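You operate a simulated robot arm through the tools that you are given. There is no shell and no other tool.

You are at the controls of a simulated two-armed robot. One attempt, no reset.

## Task
Fasten the three poppers and the zip of the pillow cover ready for the wash.

It is judged by the outcome, as a careful person would: the job done as asked, and still so three seconds after it is handed in. It fails if anything else is knocked over, pushed out of place, dropped, spilled or broken. Lids that push on must go on centred and level and be pressed home; caps that screw on are set level and turned clockwise until they are tight.

## Robot
Two 7-joint arms with two-finger parallel grippers on one trunk that stands fixed in place. Base frame: the origin is at the foot of the trunk, x ahead of it, y to its left, z up; the work surface is at about z = 860. Lengths are in mm, angles in degrees, forces in N, time in s.
The left shoulder is at [60, 144, 926], the right one opposite. With the tool pointing down near the work surface each hand reaches from about 300 to 720 mm from the base axis, measured 20 degrees to its own side. Payload 1.57 kg a hand.
Tool frame (each hand has its own): the origin (TCP) lies between the finger pads and is the grasp point; the fingertips stand 30 mm ahead of it; z points along the fingers, y is the line along which they close. The gripper opens to 110 mm. The fingers are 24 mm wide and 12 mm thick; the gripper's body (48 by 112 mm) begins 78 mm behind the TCP.
Orientation is that of the tool frame in the base frame, as a unit quaternion [w, x, y, z]. With the fingers straight down and closing along the base's y, the tool's x points along the base's -x, its y along +y and its z along -z.

## Interface
- The arms move only by the tool servo_tool. It takes "left_commands", "right_commands" or both (then of equal length, played together; a hand with none holds still); each is a list that holds one entry, the list of rows, each a list of 7 numbers: the turn, a rotation vector about the tool's x, y, z in degrees, then the shift along the tool's x, y, z in mm, then the finger opening in mm, from 0 to 110. In form: [[[rx, ry, rz, dx, dy, dz, claw], ...]]. A call has 1 to 20 rows; each row is the pose to reach, as a shift and turn from the pose commanded when the call began, along the tool's axes at that moment. Each row takes 0.2 s and may step no farther than 50 mm and 8.6 degrees from the row before; otherwise, or with a gripper value out of range, the whole call is refused. Where a pose cannot be reached the arm comes as near as it can. A force on the tool above 40 N (or 10 N above the force at the start of the call, whichever is more), or a blocked arm, ends the call early, and 0.2 s more pass. The fingers move at their own pace (about 45 mm/s each) and stop on an object; they squeeze with about 42 N. The grip force told is the motor's: it shows also when the fingers shut on nothing. Time passes only in rows, and 0.2 s behind the last, so rows that repeat a pose let the fingers close. The reply holds the time, the measured pose of the TCP, the force on the tool along the base axes, the opening and the grip force, in the units named above and with some noise, with the torque about the TCP (base axes, N m) and any sound that the robot's microphone picked up.
- Cameras (640 x 400 px; columns grow to the right, rows downward): "scene" is now at [37.5, 22.5, 1537.1]; the picture's right is [0.48, -0.88, 0.00], its down [-0.67, -0.37, -0.65] and it looks along [0.57, 0.31, -0.76] (base axes); focal length 341 px, centre (320, 200). "left" rides on the left gripper at [70, -16, -141] in its tool frame; the picture's right is [0.23, 0.97, 0.00], its down [-0.86, 0.20, -0.48] and it looks along [-0.47, 0.11, 0.88] (tool axes); focal length 222 px, centre (320, 200). "right" rides on the right gripper at [70, 16, -141] in its tool frame; the picture's right is [-0.23, 0.97, 0.00], its down [-0.86, -0.20, -0.48] and it looks along [-0.47, -0.11, 0.88] (tool axes); focal length 222 px, centre (320, 200). There is no depth. A picture from a camera that has moved, and an enlarged one, comes with that camera's place and axes in the base frame and with its lens. The place of the scene camera against the robot may be out by one fixed shift of up to 25 mm in any direction.
- grab_frame(camera): a new picture of that camera. The clock stands still meanwhile.
- move_column(by): slides the trunk up (or, below 0, down) by that many mm; the arms and the scene camera ride with it, the base frame stays. It gives what a move gives, with no picture.
- pan_tilt(pan, tilt): turns the head with the scene camera to pan (to the left, within 86 degrees either way) and tilt (down, from -29 to 69), counted from straight ahead of the robot. It gives what a move gives.
- inspect(camera, box): a new picture of the part [left, top, right, bottom] of that camera's present view, enlarged. The clock stands still meanwhile.
- finish_job(): hands the job in; it is judged then, once.

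Nothing tells you positions but the pictures and the camera data. Unless the task says otherwise, let go and move clear before handing in.

The tools are called as a command line: name --argument value ..., lists and objects as JSON in quotes. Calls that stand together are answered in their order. servo_tool: Moves the arms, as the interface text tells. Its arguments: {"type":"object","properties":{"left_commands":{"type":"array"},"right_commands":{"type":"array"}},"required":[]} The other tools are called the same way: move_column (by) moves the trunk up or down; pan_tilt (pan, tilt) turns the head that bears the scene camera; grab_frame (camera) takes a picture; inspect (camera, box) takes an enlarged picture of a part of a camera's view; finish_job () hands the job in.

At the start:

```text
time: 0.0
left_position: [302.7, 429.8, 1067.5]
left_tool_rot: [-0.001, -0.001, 1.0, 0.0]
left_contact_force: [-0.3, 0.0, 0.2]
left_moment: [0.02, 0.01, 0.06]
left_gripper_width: 109.9
left_grip_force: 0.0
right_position: [459.2, 39.3, 1066.1]
right_tool_rot: [0.0, 0.0, 1.0, 0.0]
right_contact_force: [0.3, 0.8, 0.0]
right_moment: [0.01, 0.01, -0.04]
right_gripper_width: 109.8
right_grip_force: 0.1
trunk travel left (down, up): [-525.0, 65.0]
head pan, tilt (commanded): [28.7, 49.6]
```

scene: 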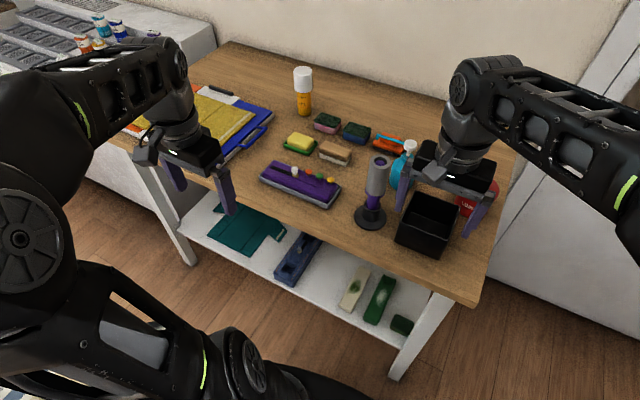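
right: 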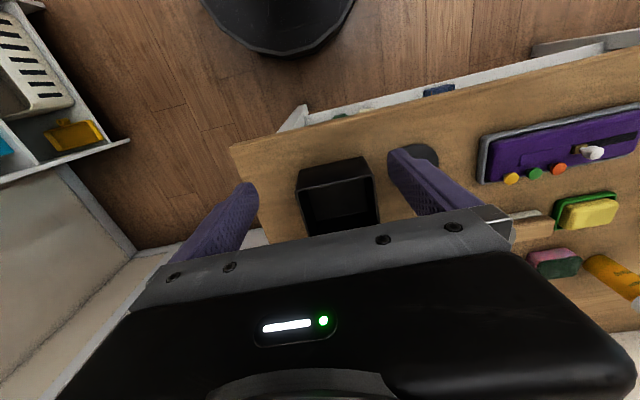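
left: 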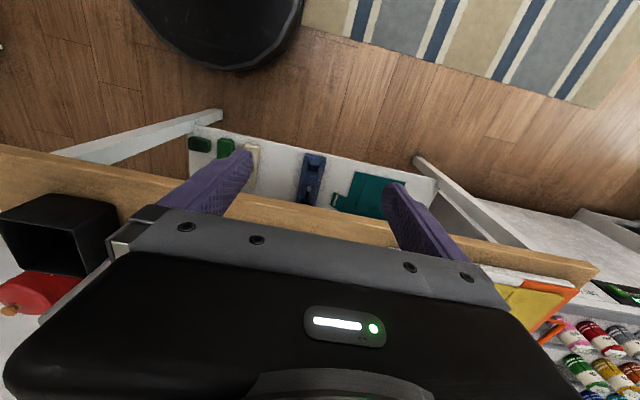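

I see a table with a purple object on a grey base that carries three coloured dots and a white tab, probably the pillow cover with its poppers and zip. I'll look closer before moving anything.

inspect --camera "scene" --box '[240, 140, 360, 215]'

inspect --camera "right" --box '[460, 90, 640, 205]'

inspect --camera "scene" --box '[100, 60, 520, 270]'

```text
5.33 times, centred on (300, 178) of scene
camera zoom: at [37.5, 22.5, 1537.1], right [0.48, -0.88, 0.0], down [-0.67, -0.37, -0.65], along [0.57, 0.31, -0.76], focal length 1818 px, centre (427, 320)
```

zoom: 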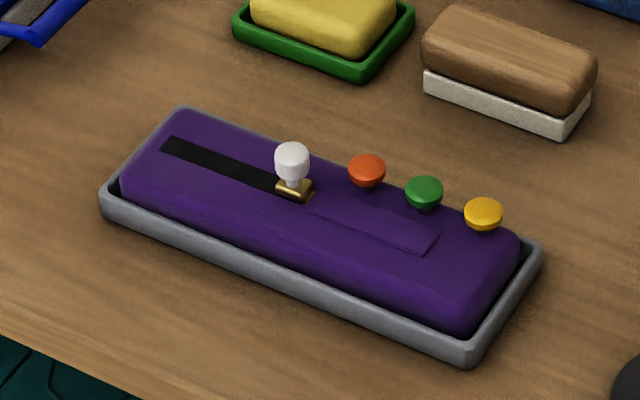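

```text
3.48 times, centred on (550, 148) of right
camera zoom: at [388.9, 55.3, 1208.5], right [0.23, 0.97, 0.0], down [0.86, -0.2, 0.48], along [0.47, -0.11, -0.88], focal length 773 px, centre (-480, 383)
```

zoom: 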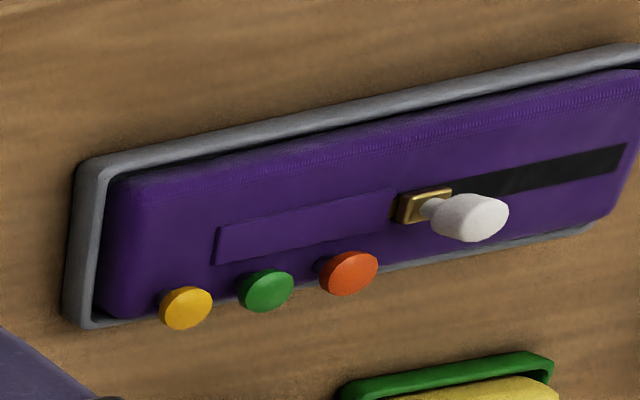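

```text
1.52 times, centred on (310, 165) of scene
camera zoom: at [37.5, 22.5, 1537.1], right [0.48, -0.88, 0.0], down [-0.67, -0.37, -0.65], along [0.57, 0.31, -0.76], focal length 519 px, centre (335, 253)
```

zoom: 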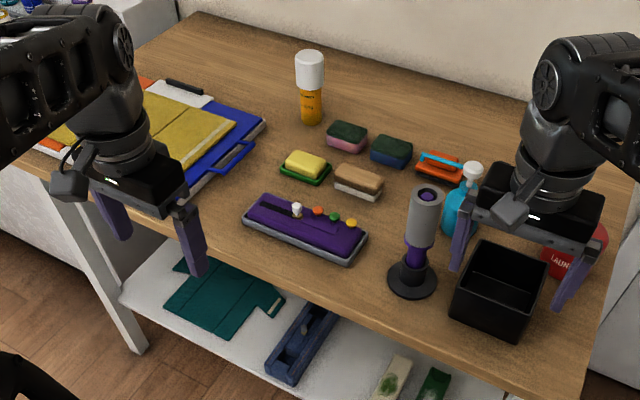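

The purple cover lies lengthwise along y in a grey tray, around x≈550 and y≈280–470. The three poppers (yellow, green, red) are at x≈576, and the zip slider with its white knob is near (555, 384). I'll bring the left hand over at a safe height to use its camera.

servo_tool --left_commands '[[[0, 0, 0, -15, -5, 0, 110], [0, 0, 0, -30, -10, 0, 110], [0, 0, 0, -45, -15, 0, 110], [0, 0, 0, -60, -20, 0, 110], [0, 0, 0, -75, -25, 0, 110], [0, 0, 0, -90, -30, 0, 110], [0, 0, 0, -105, -35, 0, 110], [0, 0, 0, -120, -40, 0, 110], [0, 0, 0, -137, -45, 0, 110], [0, 0, 0, -137, -45, 0, 110]]]'

grab_frame --camera "left"

grab_frame --camera "scene"

```text
time: 2.2
left_position: [442.1, 385.1, 1066.6]
left_tool_rot: [0.0, 0.0, 1.0, 0.001]
left_contact_force: [-0.3, -0.5, 0.0]
left_moment: [-0.01, -0.03, -0.02]
left_gripper_width: 110.0
left_grip_force: 0.1
right_position: [460.1, 39.2, 1067.0]
right_tool_rot: [0.001, 0.001, 1.0, -0.001]
right_contact_force: [-0.5, -0.8, -0.3]
right_moment: [-0.05, -0.02, 0.04]
right_gripper_width: 109.9
right_grip_force: 0.1
trunk travel left (down, up): [-525.0, 65.0]
head pan, tilt (commanded): [28.7, 49.6]
```

```text
taken
camera left: at [371.9, 368.2, 1206.9], right [-0.23, 0.97, 0.0], down [0.86, 0.2, 0.48], along [0.47, 0.11, -0.88], focal length 222 px, centre (320, 200)
```

left: 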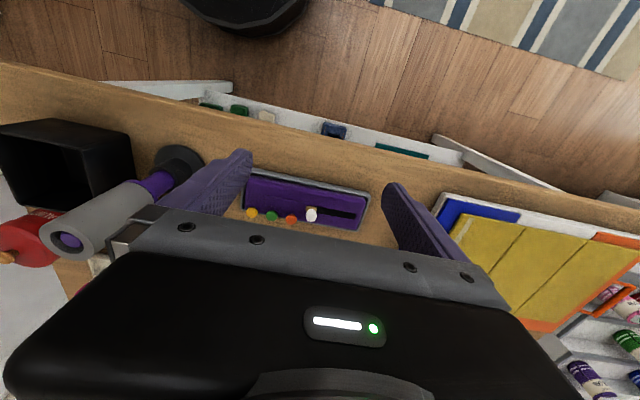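

```text
taken
camera scene: at [37.2, 22.5, 1537.1], right [0.48, -0.88, 0.0], down [-0.67, -0.37, -0.65], along [0.57, 0.31, -0.76], focal length 341 px, centre (320, 200)
```

scene: 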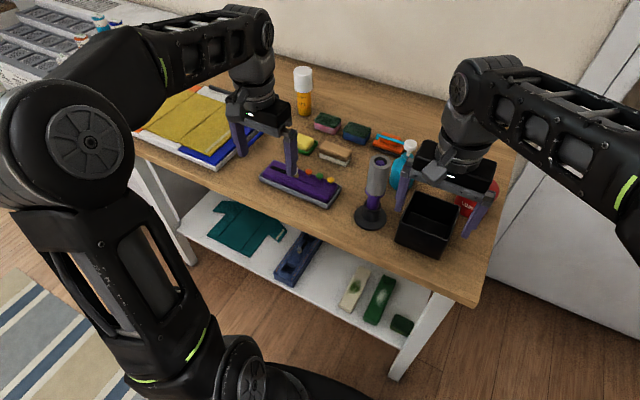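

The cover now shows between the left fingers. I'll enlarge that part.

inspect --camera "left" --box '[235, 160, 380, 240]'

inspect --camera "left" --box '[285, 190, 375, 235]'

inspect --camera "right" --box '[540, 100, 640, 180]'

inspect --camera "scene" --box '[250, 145, 350, 215]'

```text
4.41 times, centred on (308, 200) of left
camera zoom: at [371.9, 368.2, 1206.9], right [-0.23, 0.97, 0.0], down [0.86, 0.2, 0.48], along [0.47, 0.11, -0.88], focal length 980 px, centre (375, 200)
```

zoom: 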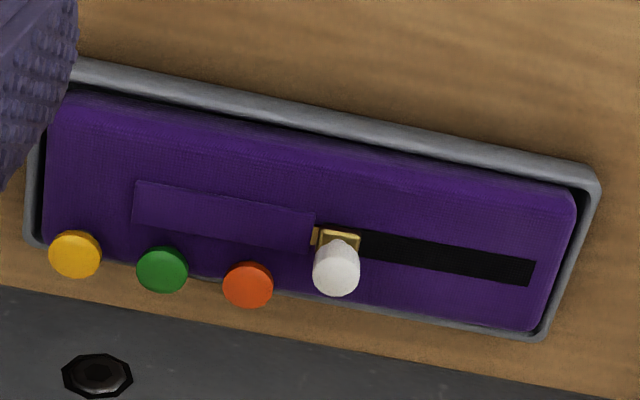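

```text
7.11 times, centred on (330, 212) of left
camera zoom: at [371.9, 368.2, 1206.9], right [-0.23, 0.97, 0.0], down [0.86, 0.2, 0.48], along [0.47, 0.11, -0.88], focal length 1580 px, centre (249, 111)
```

zoom: 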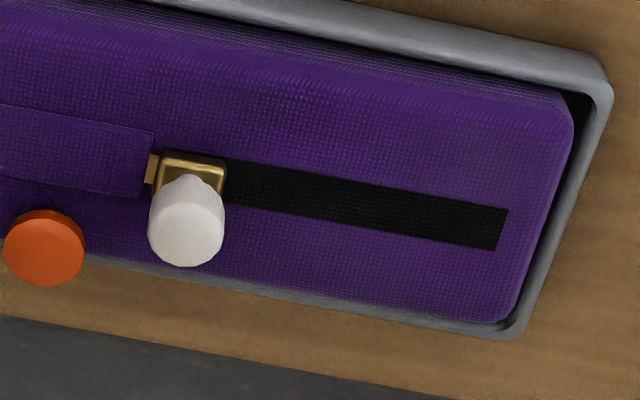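

```text
5.00 times, centred on (590, 140) of right
camera zoom: at [388.6, 55.3, 1208.6], right [0.23, 0.97, 0.0], down [0.86, -0.2, 0.48], along [0.47, -0.11, -0.88], focal length 1111 px, centre (-1030, 500)
```

zoom: 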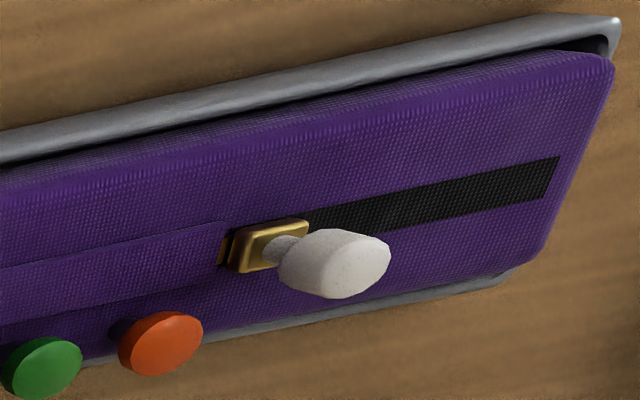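

```text
5.71 times, centred on (300, 180) of scene
camera zoom: at [37.2, 22.5, 1537.1], right [0.48, -0.88, 0.0], down [-0.67, -0.37, -0.65], along [0.57, 0.31, -0.76], focal length 1948 px, centre (434, 314)
```

zoom: 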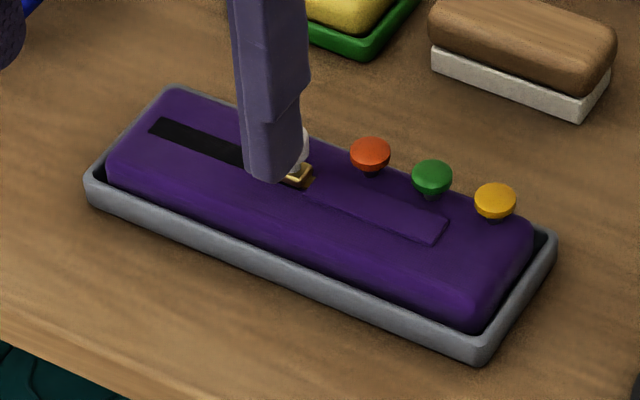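

The purple strip runs behind the slider, and the black strip on its +y side looks like the open gap, so the zip closes towards +y. I triangulate the poppers at about x=584, y=304/336/368.5 and z≈898, and the zip knob at about (560, 398, 911). I'll shut the left fingers and hover over the yellow popper.

servo_tool --left_commands '[[[0, 0, 0, -14, -8, 0, 80], [0, 0, 0, -28, -16, 0, 50], [0, 0, 0, -42, -24, 0, 20], [0, 0, 0, -56, -32, 0, 0], [0, 0, 0, -70, -40, 0, 0], [0, 0, 0, -85, -49, 0, 0], [0, 0, 0, -100, -57, 0, 0], [0, 0, 0, -115, -65, 0, 0], [0, 0, 0, -130, -73, 0, 0], [0, 0, 0, -142.4, -81, 0, 0], [0, 0, 0, -142.4, -81, 15, 0], [0, 0, 0, -142.4, -81, 30, 0], [0, 0, 0, -142.4, -81, 45, 0], [0, 0, 0, -142.4, -81, 60, 0], [0, 0, 0, -142.4, -81, 75, 0], [0, 0, 0, -142.4, -81, 90, 0], [0, 0, 0, -142.4, -81, 105, 0], [0, 0, 0, -142.4, -81, 105, 0]]]'

grab_frame --camera "left"

grab_frame --camera "scene"

inspect --camera "right" --box '[460, 80, 640, 205]'

```text
time: 6.0
left_position: [582.7, 304.8, 962.4]
left_tool_rot: [0.001, 0.0, 1.0, 0.0]
left_contact_force: [-0.4, 0.6, 0.4]
left_moment: [-0.01, 0.05, -0.01]
left_gripper_width: 0.0
left_grip_force: 21.9
left hand out of reach, approached as far as the arm can: row 9, 10
right_position: [458.0, 40.3, 1066.7]
right_tool_rot: [0.0, 0.0, 1.0, 0.0]
right_contact_force: [0.8, 0.1, 0.3]
right_moment: [-0.02, -0.01, -0.04]
right_gripper_width: 110.3
right_grip_force: 0.1
trunk travel left (down, up): [-525.0, 65.0]
head pan, tilt (commanded): [28.7, 49.6]
```

```text
taken
camera left: at [512.9, 287.6, 1101.0], right [-0.23, 0.97, 0.0], down [0.86, 0.2, 0.48], along [0.47, 0.11, -0.88], focal length 222 px, centre (320, 200)
```

left: 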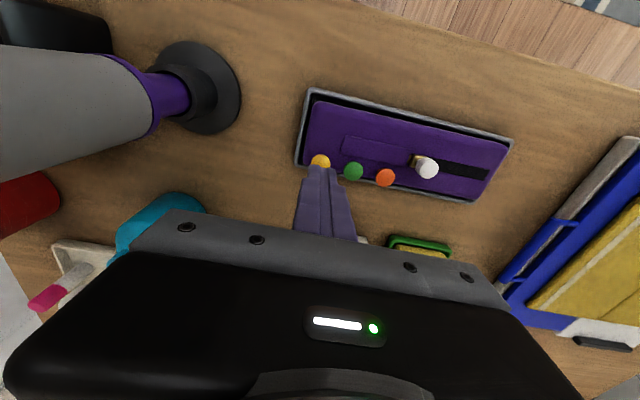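

```text
taken
camera scene: at [37.5, 22.4, 1537.1], right [0.48, -0.88, 0.0], down [-0.67, -0.37, -0.65], along [0.57, 0.31, -0.76], focal length 341 px, centre (320, 200)
```

scene: 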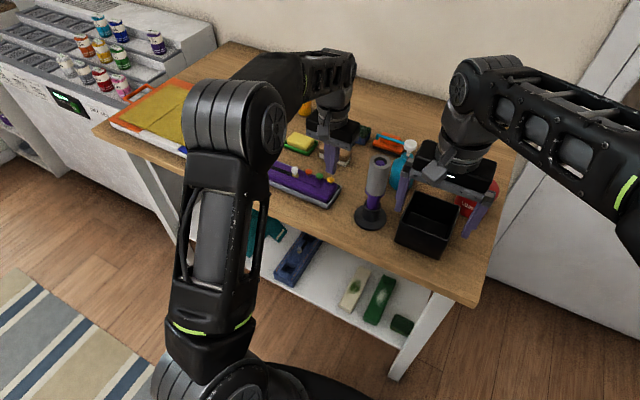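

```text
3.20 times, centred on (550, 142) of right
camera zoom: at [388.9, 55.3, 1208.5], right [0.23, 0.97, 0.0], down [0.86, -0.2, 0.48], along [0.47, -0.11, -0.88], focal length 711 px, centre (-416, 384)
```

zoom: 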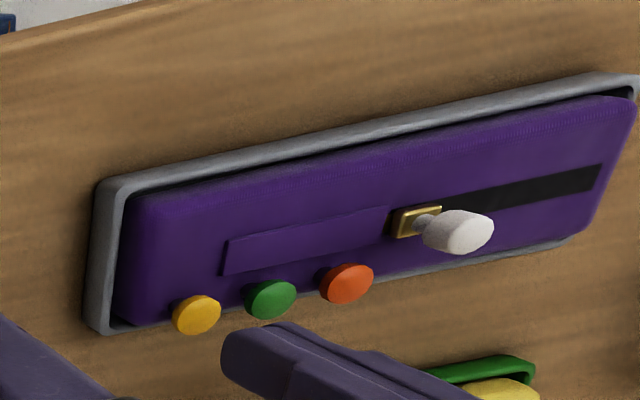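

The hand is over the yellow popper. I'll zoom in with the near view to refine the position before pressing.

inspect --camera "left" --box '[285, 80, 445, 200]'

inspect --camera "left" --box '[390, 130, 520, 210]'

```text
3.33 times, centred on (365, 140) of left
camera zoom: at [512.9, 287.6, 1101.0], right [-0.23, 0.97, 0.0], down [0.86, 0.2, 0.48], along [0.47, 0.11, -0.88], focal length 740 px, centre (170, 400)
```

zoom: 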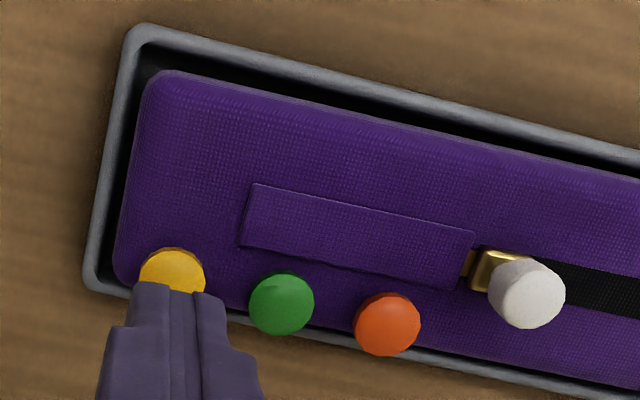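

```text
4.92 times, centred on (455, 170) of left
camera zoom: at [512.9, 287.6, 1101.0], right [-0.23, 0.97, 0.0], down [0.86, 0.2, 0.48], along [0.47, 0.11, -0.88], focal length 1094 px, centre (-345, 348)
```

zoom: 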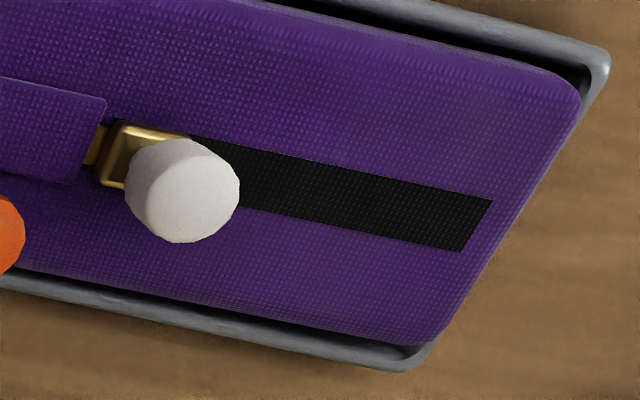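

The left fingertips are centred over the yellow popper at about (582.7, 304.8). Now I press down slowly and listen for the click.

servo_tool --left_commands '[[[0, 0, 0, 0, 0, 8, 0], [0, 0, 0, 0, 0, 16, 0], [0, 0, 0, 0, 0, 22, 0], [0, 0, 0, 0, 0, 25, 0], [0, 0, 0, 0, 0, 27, 0], [0, 0, 0, 0, 0, 29, 0], [0, 0, 0, 0, 0, 31, 0], [0, 0, 0, 0, 0, 33, 0], [0, 0, 0, 0, 0, 34, 0], [0, 0, 0, 0, 0, 35, 0], [0, 0, 0, 0, 0, 36, 0]]]'

inspect --camera "left" --box '[240, 80, 480, 220]'

inspect --camera "right" --box '[460, 80, 640, 205]'

```text
time: 8.4
left_position: [583.1, 303.0, 929.5]
left_tool_rot: [0.002, 0.0, 1.0, 0.001]
left_contact_force: [1.2, -0.5, 21.3]
left_moment: [0.01, 0.07, -0.02]
left_gripper_width: 0.0
left_grip_force: 20.9
right_position: [457.9, 39.5, 1067.6]
right_tool_rot: [0.001, 0.0, 1.0, 0.0]
right_contact_force: [-0.3, 1.2, 0.6]
right_moment: [-0.01, 0.0, -0.03]
right_gripper_width: 110.0
right_grip_force: 0.2
trunk travel left (down, up): [-525.0, 65.0]
head pan, tilt (commanded): [28.7, 49.6]
```

```text
2.67 times, centred on (360, 150) of left
camera zoom: at [513.0, 287.6, 1068.1], right [-0.23, 0.97, 0.0], down [0.85, 0.2, 0.48], along [0.47, 0.11, -0.88], focal length 592 px, centre (213, 333)
```

zoom: 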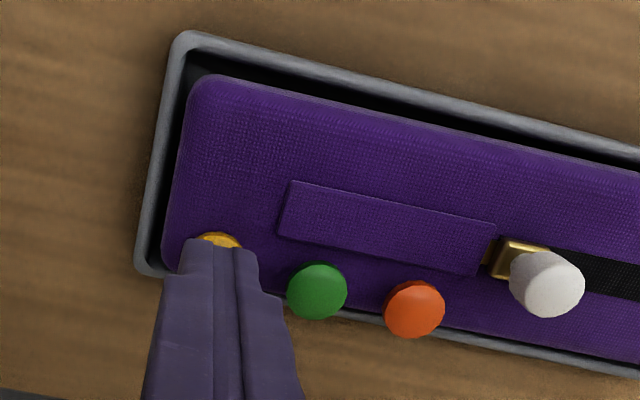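

```text
3.20 times, centred on (550, 142) of right
camera zoom: at [387.5, 54.5, 1209.4], right [0.23, 0.97, 0.0], down [0.85, -0.2, 0.48], along [0.47, -0.11, -0.88], focal length 711 px, centre (-416, 384)
```

zoom: 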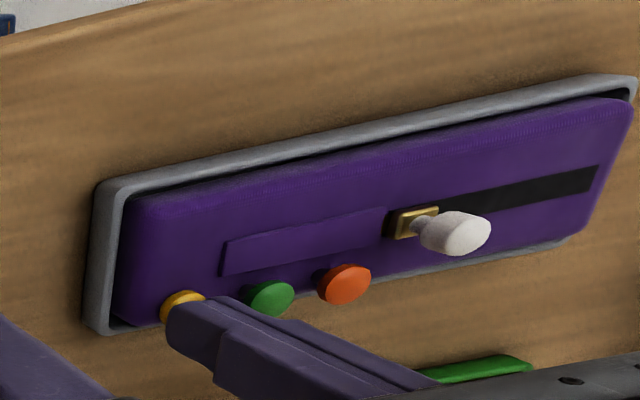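

The fingers rest on the yellow popper with about 21 N and there's no click yet. I'll press further in small steps.

servo_tool --left_commands '[[[0, 0, 0, 0, 0, 0.5, 0], [0, 0, 0, 0, 0, 1, 0], [0, 0, 0, 0, 0, 1.5, 0], [0, 0, 0, 0, 0, 2, 0], [0, 0, 0, 0, 0, 2.5, 0], [0, 0, 0, 0, 0, 3, 0], [0, 0, 0, 0, 0, 3.5, 0], [0, 0, 0, 0, 0, 4, 0]]]'

```text
time: 9.3
left_position: [583.6, 302.0, 929.5]
left_tool_rot: [0.004, 0.0, 1.0, 0.001]
left_contact_force: [-7.3, -1.1, 16.8]
left_moment: [-0.02, 0.36, 0.1]
left_gripper_width: 0.0
left_grip_force: 21.4
right_position: [458.1, 38.6, 1067.6]
right_tool_rot: [0.001, 0.0, 1.0, 0.0]
right_contact_force: [-0.2, 0.0, -0.2]
right_moment: [-0.01, 0.0, 0.01]
right_gripper_width: 110.1
right_grip_force: 0.1
trunk travel left (down, up): [-525.0, 65.0]
head pan, tilt (commanded): [28.7, 49.6]
stopped in row 4 (left hand): the force on the tool passed its limit at 41 N (the readings are from after the stop); the commanded pose is now the measured one
```

The press reached 41 N with no click, and the hand drifted about 2 mm in y. I'll check what the fingers are touching.

inspect --camera "left" --box '[270, 120, 400, 210]'

inspect --camera "right" --box '[480, 140, 580, 205]'

inspect --camera "scene" --box '[250, 130, 370, 215]'

```text
4.44 times, centred on (335, 165) of left
camera zoom: at [512.6, 287.7, 1068.0], right [-0.23, 0.97, 0.0], down [0.85, 0.2, 0.49], along [0.47, 0.11, -0.87], focal length 987 px, centre (253, 356)
```

zoom: 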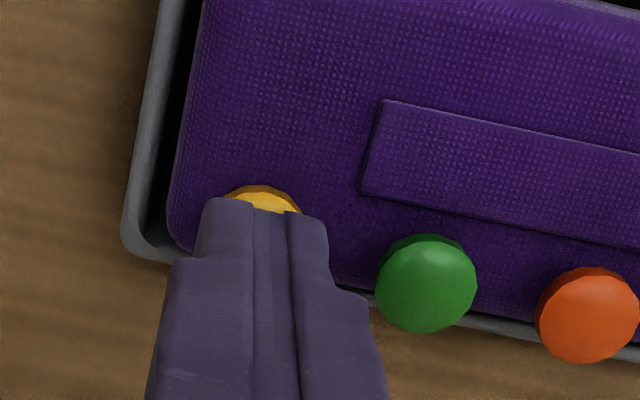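

```text
6.15 times, centred on (530, 172) of right
camera zoom: at [386.6, 54.7, 1208.9], right [0.23, 0.97, 0.0], down [0.85, -0.2, 0.48], along [0.47, -0.11, -0.88], focal length 1367 px, centre (-972, 369)
```

zoom: 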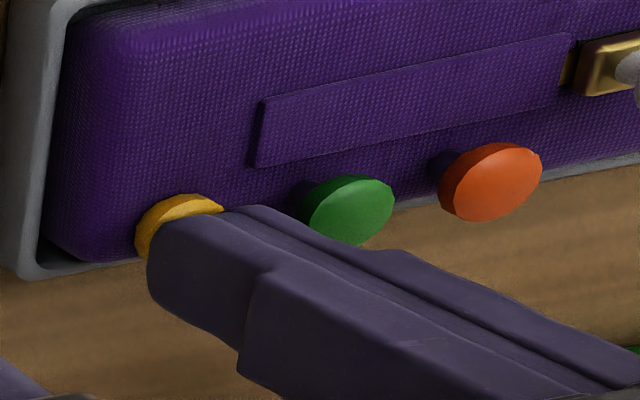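

```text
4.71 times, centred on (310, 172) of scene
camera zoom: at [34.6, 21.7, 1536.8], right [0.48, -0.88, 0.0], down [-0.67, -0.37, -0.65], along [0.57, 0.31, -0.76], focal length 1604 px, centre (367, 329)
```

zoom: 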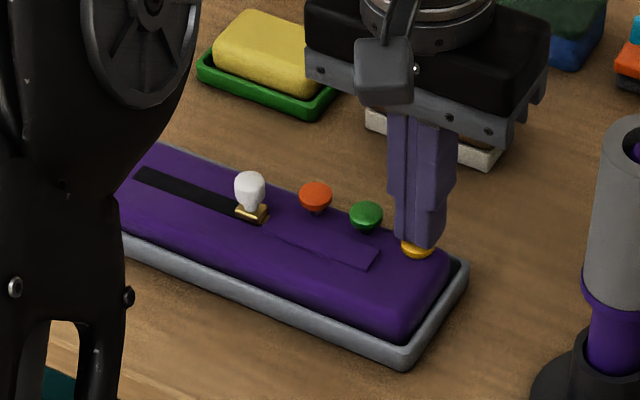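

I'm not sure the popper moved. I'll lift slightly to compare its height with the other two.

servo_tool --left_commands '[[[0, 0, 0, 0, 0, -5, 0], [0, 0, 0, 0, 0, -12, 0], [0, 0, 0, 0, 0, -20, 0], [0, 0, 0, 0, 0, -30, 0], [0, 0, 0, 0, 0, -40, 0], [0, 0, 0, 0, 0, -40, 0]]]'

inspect --camera "right" --box '[480, 140, 580, 205]'

inspect --camera "left" --box '[270, 90, 450, 210]'

inspect --camera "scene" --box '[250, 130, 370, 215]'

```text
time: 10.7
left_position: [585.2, 303.3, 967.7]
left_tool_rot: [0.004, -0.001, 1.0, 0.0]
left_contact_force: [0.2, 0.7, 0.5]
left_moment: [0.04, -0.03, -0.01]
left_gripper_width: 0.0
left_grip_force: 21.2
right_position: [460.2, 38.3, 1066.2]
right_tool_rot: [0.0, 0.0, 1.0, 0.0]
right_contact_force: [-0.1, -0.4, -0.4]
right_moment: [-0.01, 0.01, 0.0]
right_gripper_width: 110.2
right_grip_force: 0.0
trunk travel left (down, up): [-525.0, 65.0]
head pan, tilt (commanded): [28.7, 49.6]
```

```text
6.15 times, centred on (530, 172) of right
camera zoom: at [389.0, 55.3, 1208.5], right [0.23, 0.97, 0.0], down [0.86, -0.2, 0.48], along [0.47, -0.11, -0.88], focal length 1367 px, centre (-972, 369)
```

zoom: 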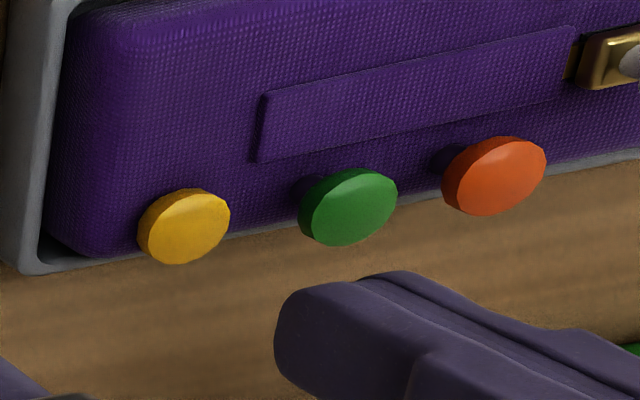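

```text
3.33 times, centred on (360, 150) of left
camera zoom: at [514.3, 288.1, 1106.6], right [-0.23, 0.97, 0.0], down [0.85, 0.2, 0.48], along [0.47, 0.11, -0.88], focal length 740 px, centre (187, 367)
```

zoom: 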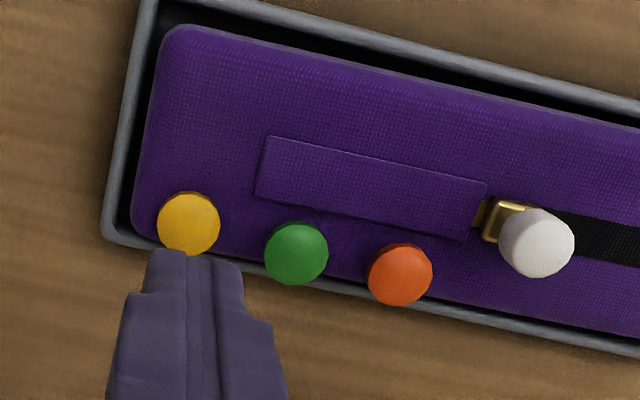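

```text
4.71 times, centred on (310, 172) of scene
camera zoom: at [37.6, 22.5, 1537.1], right [0.48, -0.88, 0.0], down [-0.67, -0.37, -0.65], along [0.57, 0.31, -0.76], focal length 1604 px, centre (367, 329)
```

zoom: 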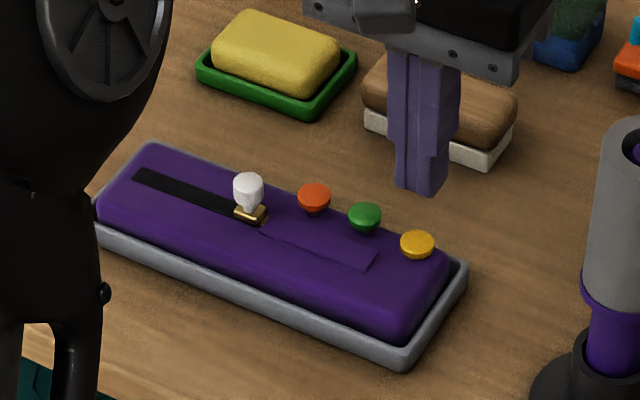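

Compared with green and red, the yellow popper now sits about 6 mm lower and stays down. I'll zoom in further to judge whether it's fully seated.

inspect --camera "right" --box '[495, 160, 545, 192]'

inspect --camera "scene" --box '[300, 165, 350, 200]'

inspect --camera "left" --box '[300, 130, 400, 190]'

```text
12.50 times, centred on (520, 176) of right
camera zoom: at [389.0, 55.3, 1208.5], right [0.23, 0.97, 0.0], down [0.86, -0.2, 0.48], along [0.47, -0.11, -0.88], focal length 2776 px, centre (-2180, 500)
```

zoom: 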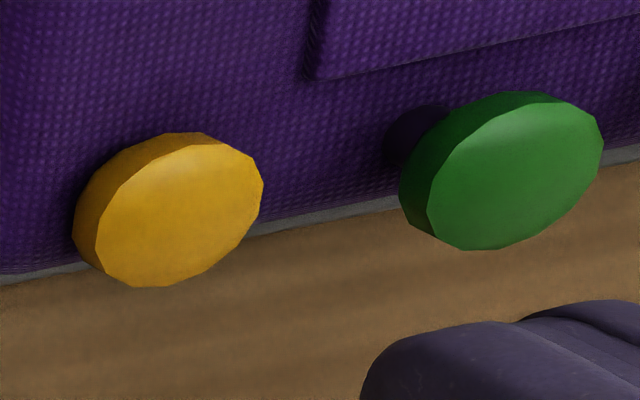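

```text
11.43 times, centred on (325, 182) of scene
camera zoom: at [37.6, 22.5, 1537.1], right [0.48, -0.88, 0.0], down [-0.67, -0.37, -0.65], along [0.57, 0.31, -0.76], focal length 3896 px, centre (263, 400)
```

zoom: 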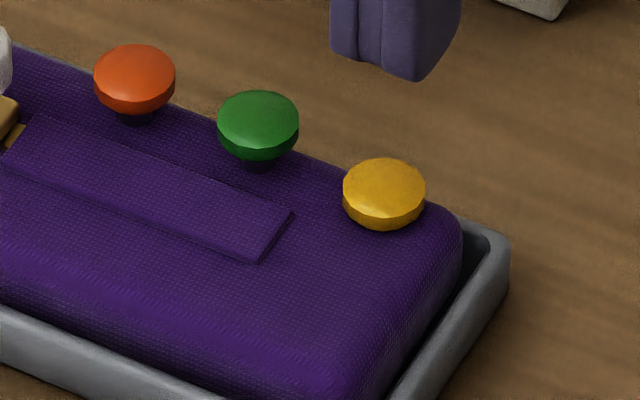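

```text
6.40 times, centred on (350, 160) of left
camera zoom: at [514.3, 288.1, 1106.6], right [-0.23, 0.97, 0.0], down [0.85, 0.2, 0.48], along [0.47, 0.11, -0.88], focal length 1422 px, centre (128, 456)
```

zoom: 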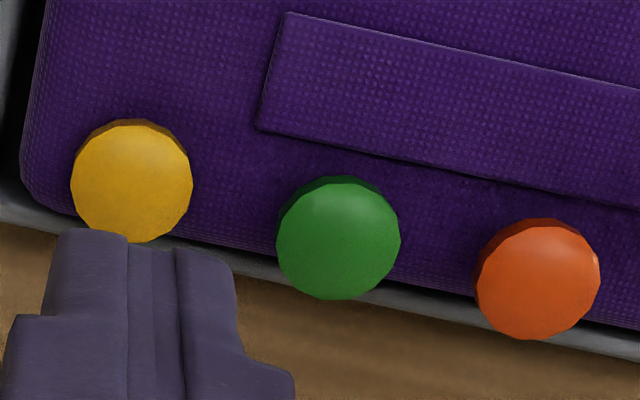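

The yellow popper's head now lies flat on the cloth with no stem showing, so it's seated. Next is green at about (583, 337).

servo_tool --left_commands '[[[0, 0.2, 0, 1, 12, 0, 0], [0, 0.46, 0, 2, 24, 0, 0], [0, 0.46, 0, 2, 33.5, 0, 0], [0, 0.46, 0, 2, 33.5, 0, 0], [0, 0.46, 0, 2, 33.5, 10, 0], [0, 0.46, 0, 2, 33.5, 18, 0], [0, 0.46, 0, 2, 33.5, 24, 0], [0, 0.46, 0, 2, 33.5, 28, 0], [0, 0.46, 0, 2, 33.5, 30, 0]]]'

inspect --camera "left" --box '[240, 90, 440, 210]'

inspect --camera "right" --box '[480, 140, 580, 205]'

```text
time: 12.7
left_position: [582.9, 338.1, 936.7]
left_tool_rot: [-0.001, 0.001, 1.0, 0.0]
left_contact_force: [-0.2, -0.6, 0.9]
left_moment: [-0.02, -0.01, 0.01]
left_gripper_width: 0.0
left_grip_force: 21.5
right_position: [459.6, 39.3, 1067.1]
right_tool_rot: [0.0, 0.0, 1.0, 0.0]
right_contact_force: [-0.2, -0.4, -0.5]
right_moment: [0.05, 0.0, 0.0]
right_gripper_width: 110.0
right_grip_force: 0.1
trunk travel left (down, up): [-525.0, 65.0]
head pan, tilt (commanded): [28.7, 49.6]
```

```text
3.20 times, centred on (340, 150) of left
camera zoom: at [513.7, 322.1, 1076.3], right [-0.23, 0.97, 0.0], down [0.86, 0.2, 0.48], along [0.46, 0.11, -0.88], focal length 711 px, centre (256, 360)
```

zoom: 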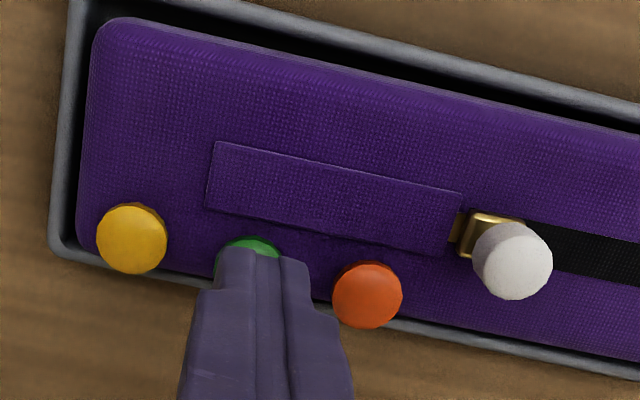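

```text
6.15 times, centred on (530, 172) of right
camera zoom: at [389.0, 55.3, 1208.5], right [0.23, 0.97, 0.0], down [0.86, -0.2, 0.48], along [0.47, -0.11, -0.88], focal length 1367 px, centre (-972, 369)
```

zoom: 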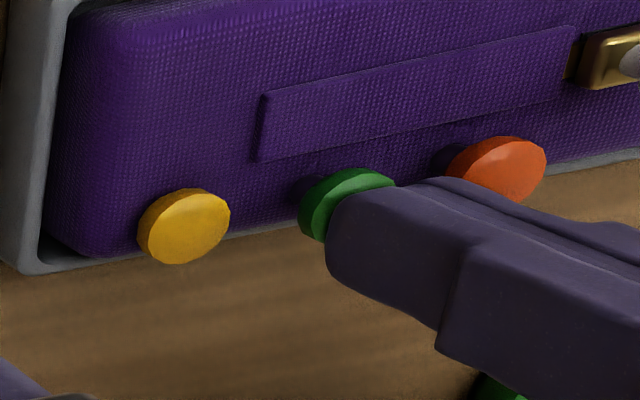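

The fingers hang just above the green popper, well centred and clear of the red one. Pressing it home now.

servo_tool --left_commands '[[[0, 0, 0, 0, 0, 2, 0], [0, 0, 0, 0, 0, 3, 0], [0, 0, 0, 0, 0, 4, 0], [0, 0, 0, 0, 0, 5, 0], [0, 0, 0, 0, 0, 6, 0], [0, 0, 0, 0, 0, 7, 0], [0, 0, 0, 0, 0, 8, 0], [0, 0, 0, 0, 0, 9, 0], [0, 0, 0, 0, 0, 10, 0], [0, 0, 0, 0, 0, 10.7, 0], [0, 0, 0, 0, 0, 11.3, 0], [0, 0, 0, 0, 0, 11.9, 0]]]'

```text
time: 15.3
left_position: [582.0, 338.1, 927.8]
left_tool_rot: [0.003, 0.0, 1.0, 0.001]
left_contact_force: [4.0, 6.0, 38.3]
left_moment: [0.14, 0.02, -0.15]
left_gripper_width: 0.3
left_grip_force: 21.2
right_position: [458.3, 37.4, 1068.7]
right_tool_rot: [0.001, -0.001, 1.0, 0.001]
right_contact_force: [0.5, 1.0, -0.5]
right_moment: [0.0, 0.01, -0.02]
right_gripper_width: 110.0
right_grip_force: 0.1
trunk travel left (down, up): [-525.0, 65.0]
head pan, tilt (commanded): [28.7, 49.6]
```

Green took 38 N at TCP z≈928, the same depth as yellow. I'll lift, move over red at about (582, 369.5), and check green on the way.

servo_tool --left_commands '[[[0, 0, 0, 0, 0, -8, 0], [0, 0.2, 0, 0, 0, -18, 0], [0, 0.3, 0, 0, 0, -30, 0], [0, 0.3, 0, 0, 10, -35, 0], [0, 0.3, 0, 0, 21, -35, 0], [0, 0.3, 0, 0, 32, -35, 0], [0, 0.3, 0, 0, 32, -35, 0]]]'

inspect --camera "right" --box '[480, 140, 580, 205]'

inspect --camera "left" --box '[220, 90, 420, 210]'

inspect --camera "scene" --box '[270, 140, 360, 200]'

```text
time: 16.9
left_position: [583.2, 369.3, 958.9]
left_tool_rot: [-0.004, 0.0, 1.0, 0.0]
left_contact_force: [-0.1, 0.3, -0.3]
left_moment: [0.01, 0.02, -0.01]
left_gripper_width: 0.3
left_grip_force: 21.4
right_position: [458.9, 39.2, 1066.6]
right_tool_rot: [0.0, 0.001, 1.0, 0.001]
right_contact_force: [-0.3, -0.5, -0.1]
right_moment: [0.0, -0.03, -0.02]
right_gripper_width: 110.1
right_grip_force: 0.1
trunk travel left (down, up): [-525.0, 65.0]
head pan, tilt (commanded): [28.7, 49.6]
```

```text
6.15 times, centred on (530, 172) of right
camera zoom: at [389.0, 55.2, 1208.5], right [0.23, 0.97, 0.0], down [0.86, -0.2, 0.48], along [0.47, -0.11, -0.88], focal length 1367 px, centre (-972, 369)
```

zoom: 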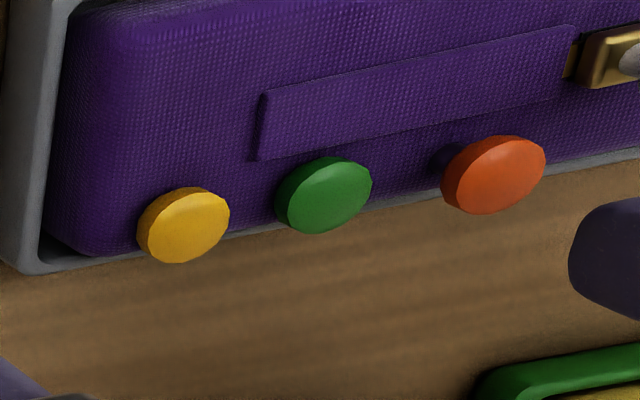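

```text
3.20 times, centred on (320, 150) of left
camera zoom: at [514.9, 354.1, 1100.0], right [-0.23, 0.97, 0.0], down [0.86, 0.2, 0.47], along [0.46, 0.11, -0.88], focal length 711 px, centre (320, 360)
```

zoom: 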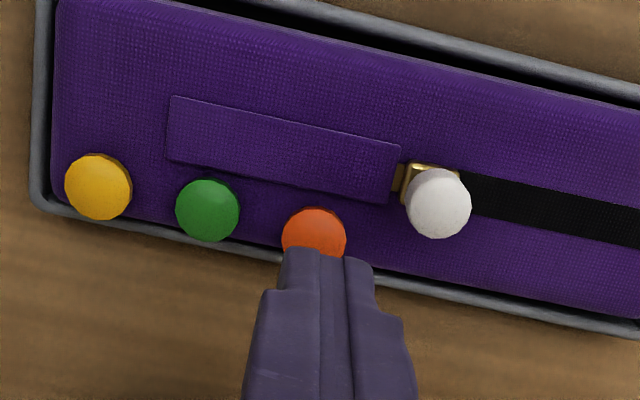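

```text
6.67 times, centred on (315, 170) of scene
camera zoom: at [37.6, 22.4, 1537.1], right [0.48, -0.88, 0.0], down [-0.67, -0.37, -0.65], along [0.57, 0.31, -0.76], focal length 2273 px, centre (353, 400)
```

zoom: 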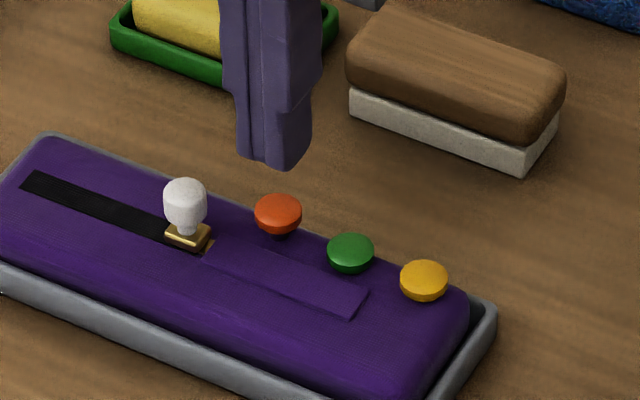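

Green is now down about 7 mm, matching yellow. Now the same for red: adjust slightly to about (581.7, 368.3) and press.

servo_tool --left_commands '[[[0, -0.2, 0, 1, -0.5, 0, 0], [0, -0.4, 0, 1.5, -1, 5, 0], [0, -0.4, 0, 1.5, -1, 12, 0], [0, -0.4, 0, 1.5, -1, 18, 0], [0, -0.4, 0, 1.5, -1, 22, 0], [0, -0.4, 0, 1.5, -1, 24, 0], [0, -0.4, 0, 1.5, -1, 25, 0], [0, -0.4, 0, 1.5, -1, 26, 0], [0, -0.4, 0, 1.5, -1, 27, 0], [0, -0.4, 0, 1.5, -1, 28, 0], [0, -0.4, 0, 1.5, -1, 29, 0], [0, -0.4, 0, 1.5, -1, 30, 0], [0, -0.4, 0, 1.5, -1, 31, 0], [0, -0.4, 0, 1.5, -1, 32, 0], [0, -0.4, 0, 1.5, -1, 32.7, 0], [0, -0.4, 0, 1.5, -1, 33.4, 0], [0, -0.4, 0, 1.5, -1, 34, 0], [0, -0.4, 0, 1.5, -1, 34.5, 0]]]'

```text
time: 20.7
left_position: [580.6, 368.8, 929.1]
left_tool_rot: [0.003, 0.0, 1.0, 0.0]
left_contact_force: [5.5, 4.2, 29.7]
left_moment: [0.1, -0.08, -0.11]
left_gripper_width: 0.1
left_grip_force: 21.3
right_position: [458.2, 37.4, 1067.7]
right_tool_rot: [0.001, 0.0, 1.0, 0.001]
right_contact_force: [0.0, -0.1, 0.4]
right_moment: [-0.01, 0.03, 0.03]
right_gripper_width: 110.2
right_grip_force: 0.1
trunk travel left (down, up): [-525.0, 65.0]
head pan, tilt (commanded): [28.7, 49.6]
```

servo_tool --left_commands '[[[0, 0, 0, 0, 0, 0.5, 0], [0, 0, 0, 0, 0, 0.9, 0]]]'

servo_tool --left_commands '[[[0, 0, 0, 0, 0, -8, 0], [0, 0.2, 0, 0, 0, -18, 0], [0, 0.3, 0, 0, 0, -30, 0], [0, 0.3, 0, 0, 0, -45, 0], [0, 0.3, 0, 0, 0, -60, 0], [0, 0.3, 0, 0, 0, -70, 0], [0, 0.3, 0, 0, 0, -70, 0]]]'

inspect --camera "right" --box '[460, 80, 640, 205]'

inspect --camera "left" --box '[240, 100, 440, 220]'

inspect --camera "scene" --box '[270, 140, 360, 200]'

```text
time: 21.3
left_position: [581.0, 368.8, 927.2]
left_tool_rot: [0.004, 0.0, 1.0, 0.001]
left_contact_force: [4.2, 4.9, 36.4]
left_moment: [0.15, -0.01, -0.29]
left_gripper_width: 0.0
left_grip_force: 21.3
right_position: [457.2, 37.7, 1068.7]
right_tool_rot: [0.001, 0.0, 1.0, 0.001]
right_contact_force: [-0.5, -1.1, 0.2]
right_moment: [0.01, 0.01, -0.06]
right_gripper_width: 109.6
right_grip_force: 0.1
trunk travel left (down, up): [-525.0, 65.0]
head pan, tilt (commanded): [28.7, 49.6]
```

```text
time: 22.9
left_position: [581.8, 368.2, 993.9]
left_tool_rot: [-0.003, 0.0, 1.0, 0.0]
left_contact_force: [1.0, -0.6, -0.4]
left_moment: [0.01, 0.0, 0.0]
left_gripper_width: 0.0
left_grip_force: 21.2
right_position: [459.7, 39.2, 1067.0]
right_tool_rot: [0.0, 0.0, 1.0, 0.0]
right_contact_force: [0.1, 0.7, 0.2]
right_moment: [0.01, 0.0, 0.01]
right_gripper_width: 109.8
right_grip_force: 0.1
trunk travel left (down, up): [-525.0, 65.0]
head pan, tilt (commanded): [28.7, 49.6]
```

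```text
3.20 times, centred on (550, 142) of right
camera zoom: at [389.0, 55.3, 1208.4], right [0.23, 0.97, 0.0], down [0.86, -0.2, 0.48], along [0.47, -0.11, -0.88], focal length 711 px, centre (-416, 384)
```

zoom: 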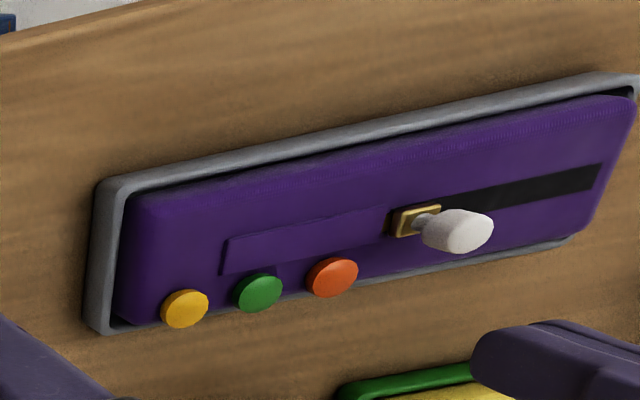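

```text
3.20 times, centred on (340, 160) of left
camera zoom: at [513.3, 352.5, 1134.2], right [-0.23, 0.97, 0.0], down [0.86, 0.2, 0.47], along [0.46, 0.11, -0.88], focal length 711 px, centre (256, 328)
```

zoom: 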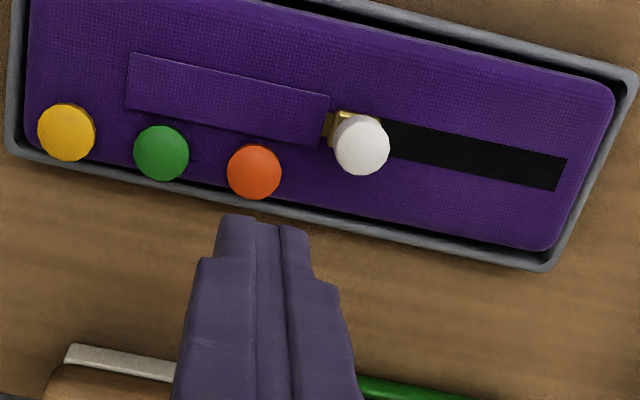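

```text
6.67 times, centred on (315, 170) of scene
camera zoom: at [37.6, 22.5, 1537.1], right [0.48, -0.88, 0.0], down [-0.67, -0.37, -0.65], along [0.57, 0.31, -0.76], focal length 2273 px, centre (353, 400)
```

zoom: 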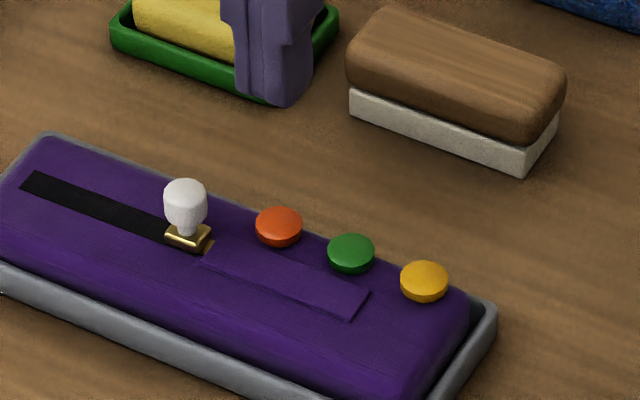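

All three poppers are now flat on the cloth at equal depth. Next is the zip, whose knob I place at about (560, 397.5, 912). I'll hover the left hand over it with the fingers open about 36 mm and start down.

servo_tool --left_commands '[[[0, -0.15, 0, 6, 8, 0, 10], [0, -0.3, 0, 12, 16, 0, 20], [0, -0.3, 0, 18, 24, 0, 36], [0, -0.3, 0, 21.8, 29.3, 0, 36], [0, -0.3, 0, 21.8, 29.3, 0, 36], [0, -0.3, 0, 21.8, 29.3, 12, 36], [0, -0.3, 0, 21.8, 29.3, 24, 36], [0, -0.3, 0, 21.8, 29.3, 34, 36], [0, -0.3, 0, 21.8, 29.3, 34, 36]]]'

inspect --camera "left" --box '[240, 100, 440, 220]'

inspect --camera "right" --box '[540, 90, 640, 170]'

inspect --camera "scene" --box '[250, 130, 350, 200]'

```text
time: 24.9
left_position: [559.4, 397.9, 961.7]
left_tool_rot: [0.0, 0.0, 1.0, 0.0]
left_contact_force: [0.6, 0.0, -0.3]
left_moment: [-0.01, 0.0, 0.01]
left_gripper_width: 36.1
left_grip_force: 0.1
right_position: [459.1, 40.0, 1066.3]
right_tool_rot: [-0.001, 0.0, 1.0, 0.0]
right_contact_force: [-0.3, -0.6, 0.0]
right_moment: [0.01, 0.03, -0.02]
right_gripper_width: 109.7
right_grip_force: 0.0
trunk travel left (down, up): [-525.0, 65.0]
head pan, tilt (commanded): [28.7, 49.6]
```

```text
3.20 times, centred on (340, 160) of left
camera zoom: at [489.0, 382.3, 1100.4], right [-0.23, 0.97, 0.0], down [0.86, 0.2, 0.48], along [0.47, 0.11, -0.88], focal length 711 px, centre (256, 328)
```

zoom: 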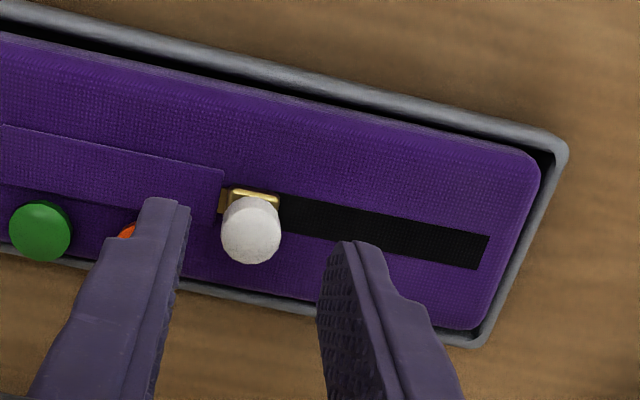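

```text
5.00 times, centred on (590, 130) of right
camera zoom: at [388.9, 55.3, 1208.5], right [0.23, 0.97, 0.0], down [0.86, -0.2, 0.48], along [0.47, -0.11, -0.88], focal length 1111 px, centre (-1030, 550)
```

zoom: 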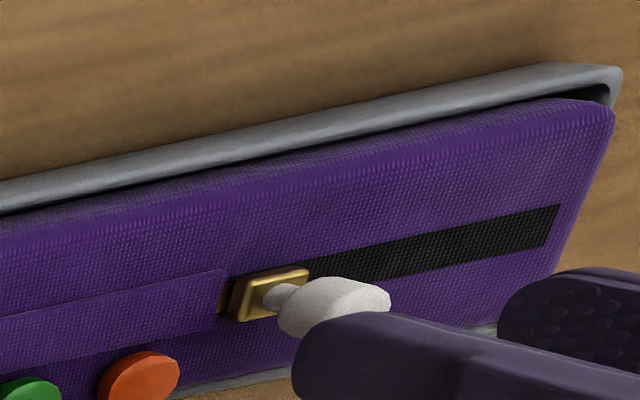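

```text
5.71 times, centred on (300, 165) of scene
camera zoom: at [37.5, 22.5, 1537.1], right [0.48, -0.88, 0.0], down [-0.67, -0.37, -0.65], along [0.57, 0.31, -0.76], focal length 1948 px, centre (434, 400)
```

zoom: 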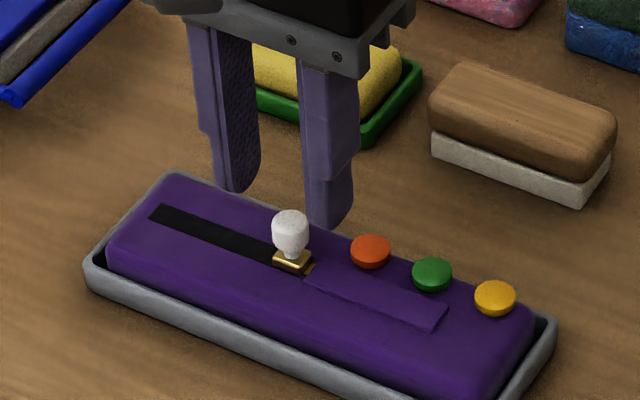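

The knob is centred between the open fingers. I'll lower 32 mm so the tips sit around its neck, then check before gripping.

servo_tool --left_commands '[[[0, 0, 0, 0, -0.4, 8, 36], [0, 0, 0, 0, -0.4, 16, 36], [0, 0, 0, 0, -0.4, 22, 36], [0, 0, 0, 0, -0.4, 27, 36], [0, 0, 0, 0, -0.4, 30, 36], [0, 0, 0, 0, -0.4, 32, 36], [0, 0, 0, 0, -0.4, 32, 36]]]'

inspect --camera "left" --box '[240, 100, 440, 220]'

inspect --camera "right" --box '[540, 90, 640, 170]'

inspect --camera "scene" --box '[250, 130, 350, 200]'

```text
time: 26.5
left_position: [559.4, 396.9, 927.2]
left_tool_rot: [0.0, 0.0, 1.0, 0.0]
left_contact_force: [-0.7, -0.8, 0.6]
left_moment: [-0.01, 0.02, -0.02]
left_gripper_width: 36.1
left_grip_force: 0.2
right_position: [459.4, 40.1, 1067.8]
right_tool_rot: [0.0, 0.0, 1.0, 0.0]
right_contact_force: [0.1, -0.5, -0.2]
right_moment: [-0.01, 0.02, -0.02]
right_gripper_width: 109.9
right_grip_force: 0.1
trunk travel left (down, up): [-525.0, 65.0]
head pan, tilt (commanded): [28.7, 49.6]
```

```text
3.20 times, centred on (340, 160) of left
camera zoom: at [489.2, 381.6, 1068.0], right [-0.23, 0.97, 0.0], down [0.86, 0.2, 0.48], along [0.47, 0.11, -0.88], focal length 711 px, centre (256, 328)
```

zoom: 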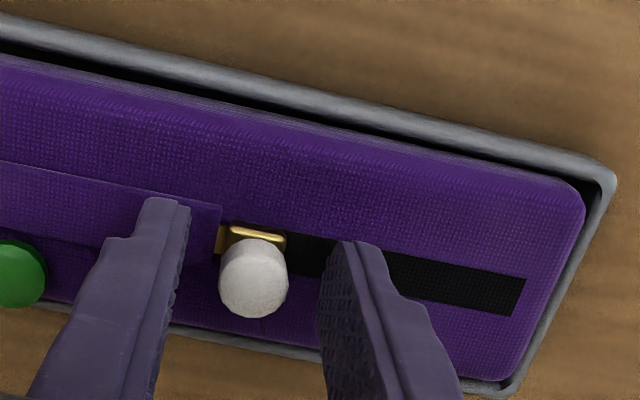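

```text
5.00 times, centred on (590, 130) of right
camera zoom: at [388.9, 55.3, 1208.5], right [0.23, 0.97, 0.0], down [0.86, -0.2, 0.48], along [0.47, -0.11, -0.88], focal length 1111 px, centre (-1030, 550)
```

zoom: 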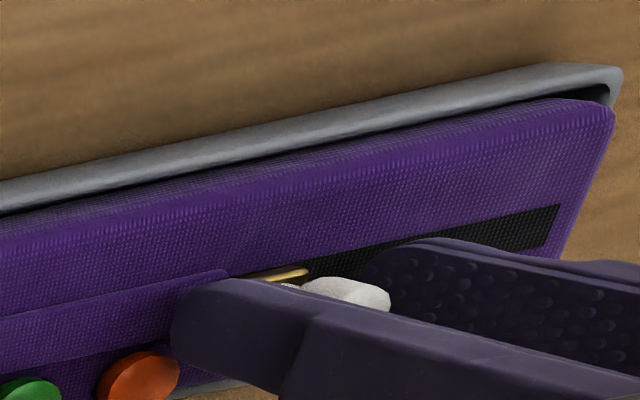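

```text
5.71 times, centred on (300, 165) of scene
camera zoom: at [37.5, 22.5, 1537.1], right [0.48, -0.88, 0.0], down [-0.67, -0.37, -0.65], along [0.57, 0.31, -0.76], focal length 1948 px, centre (434, 400)
```

zoom: 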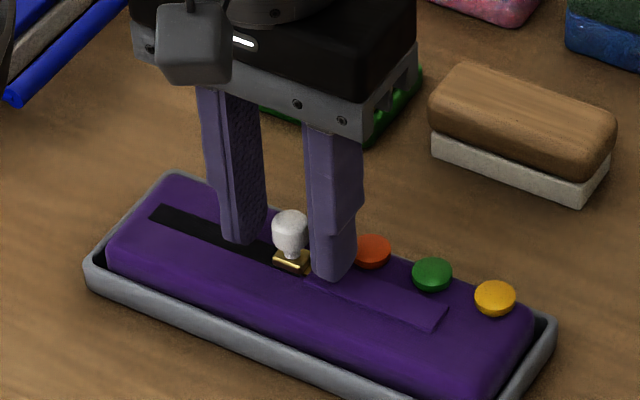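

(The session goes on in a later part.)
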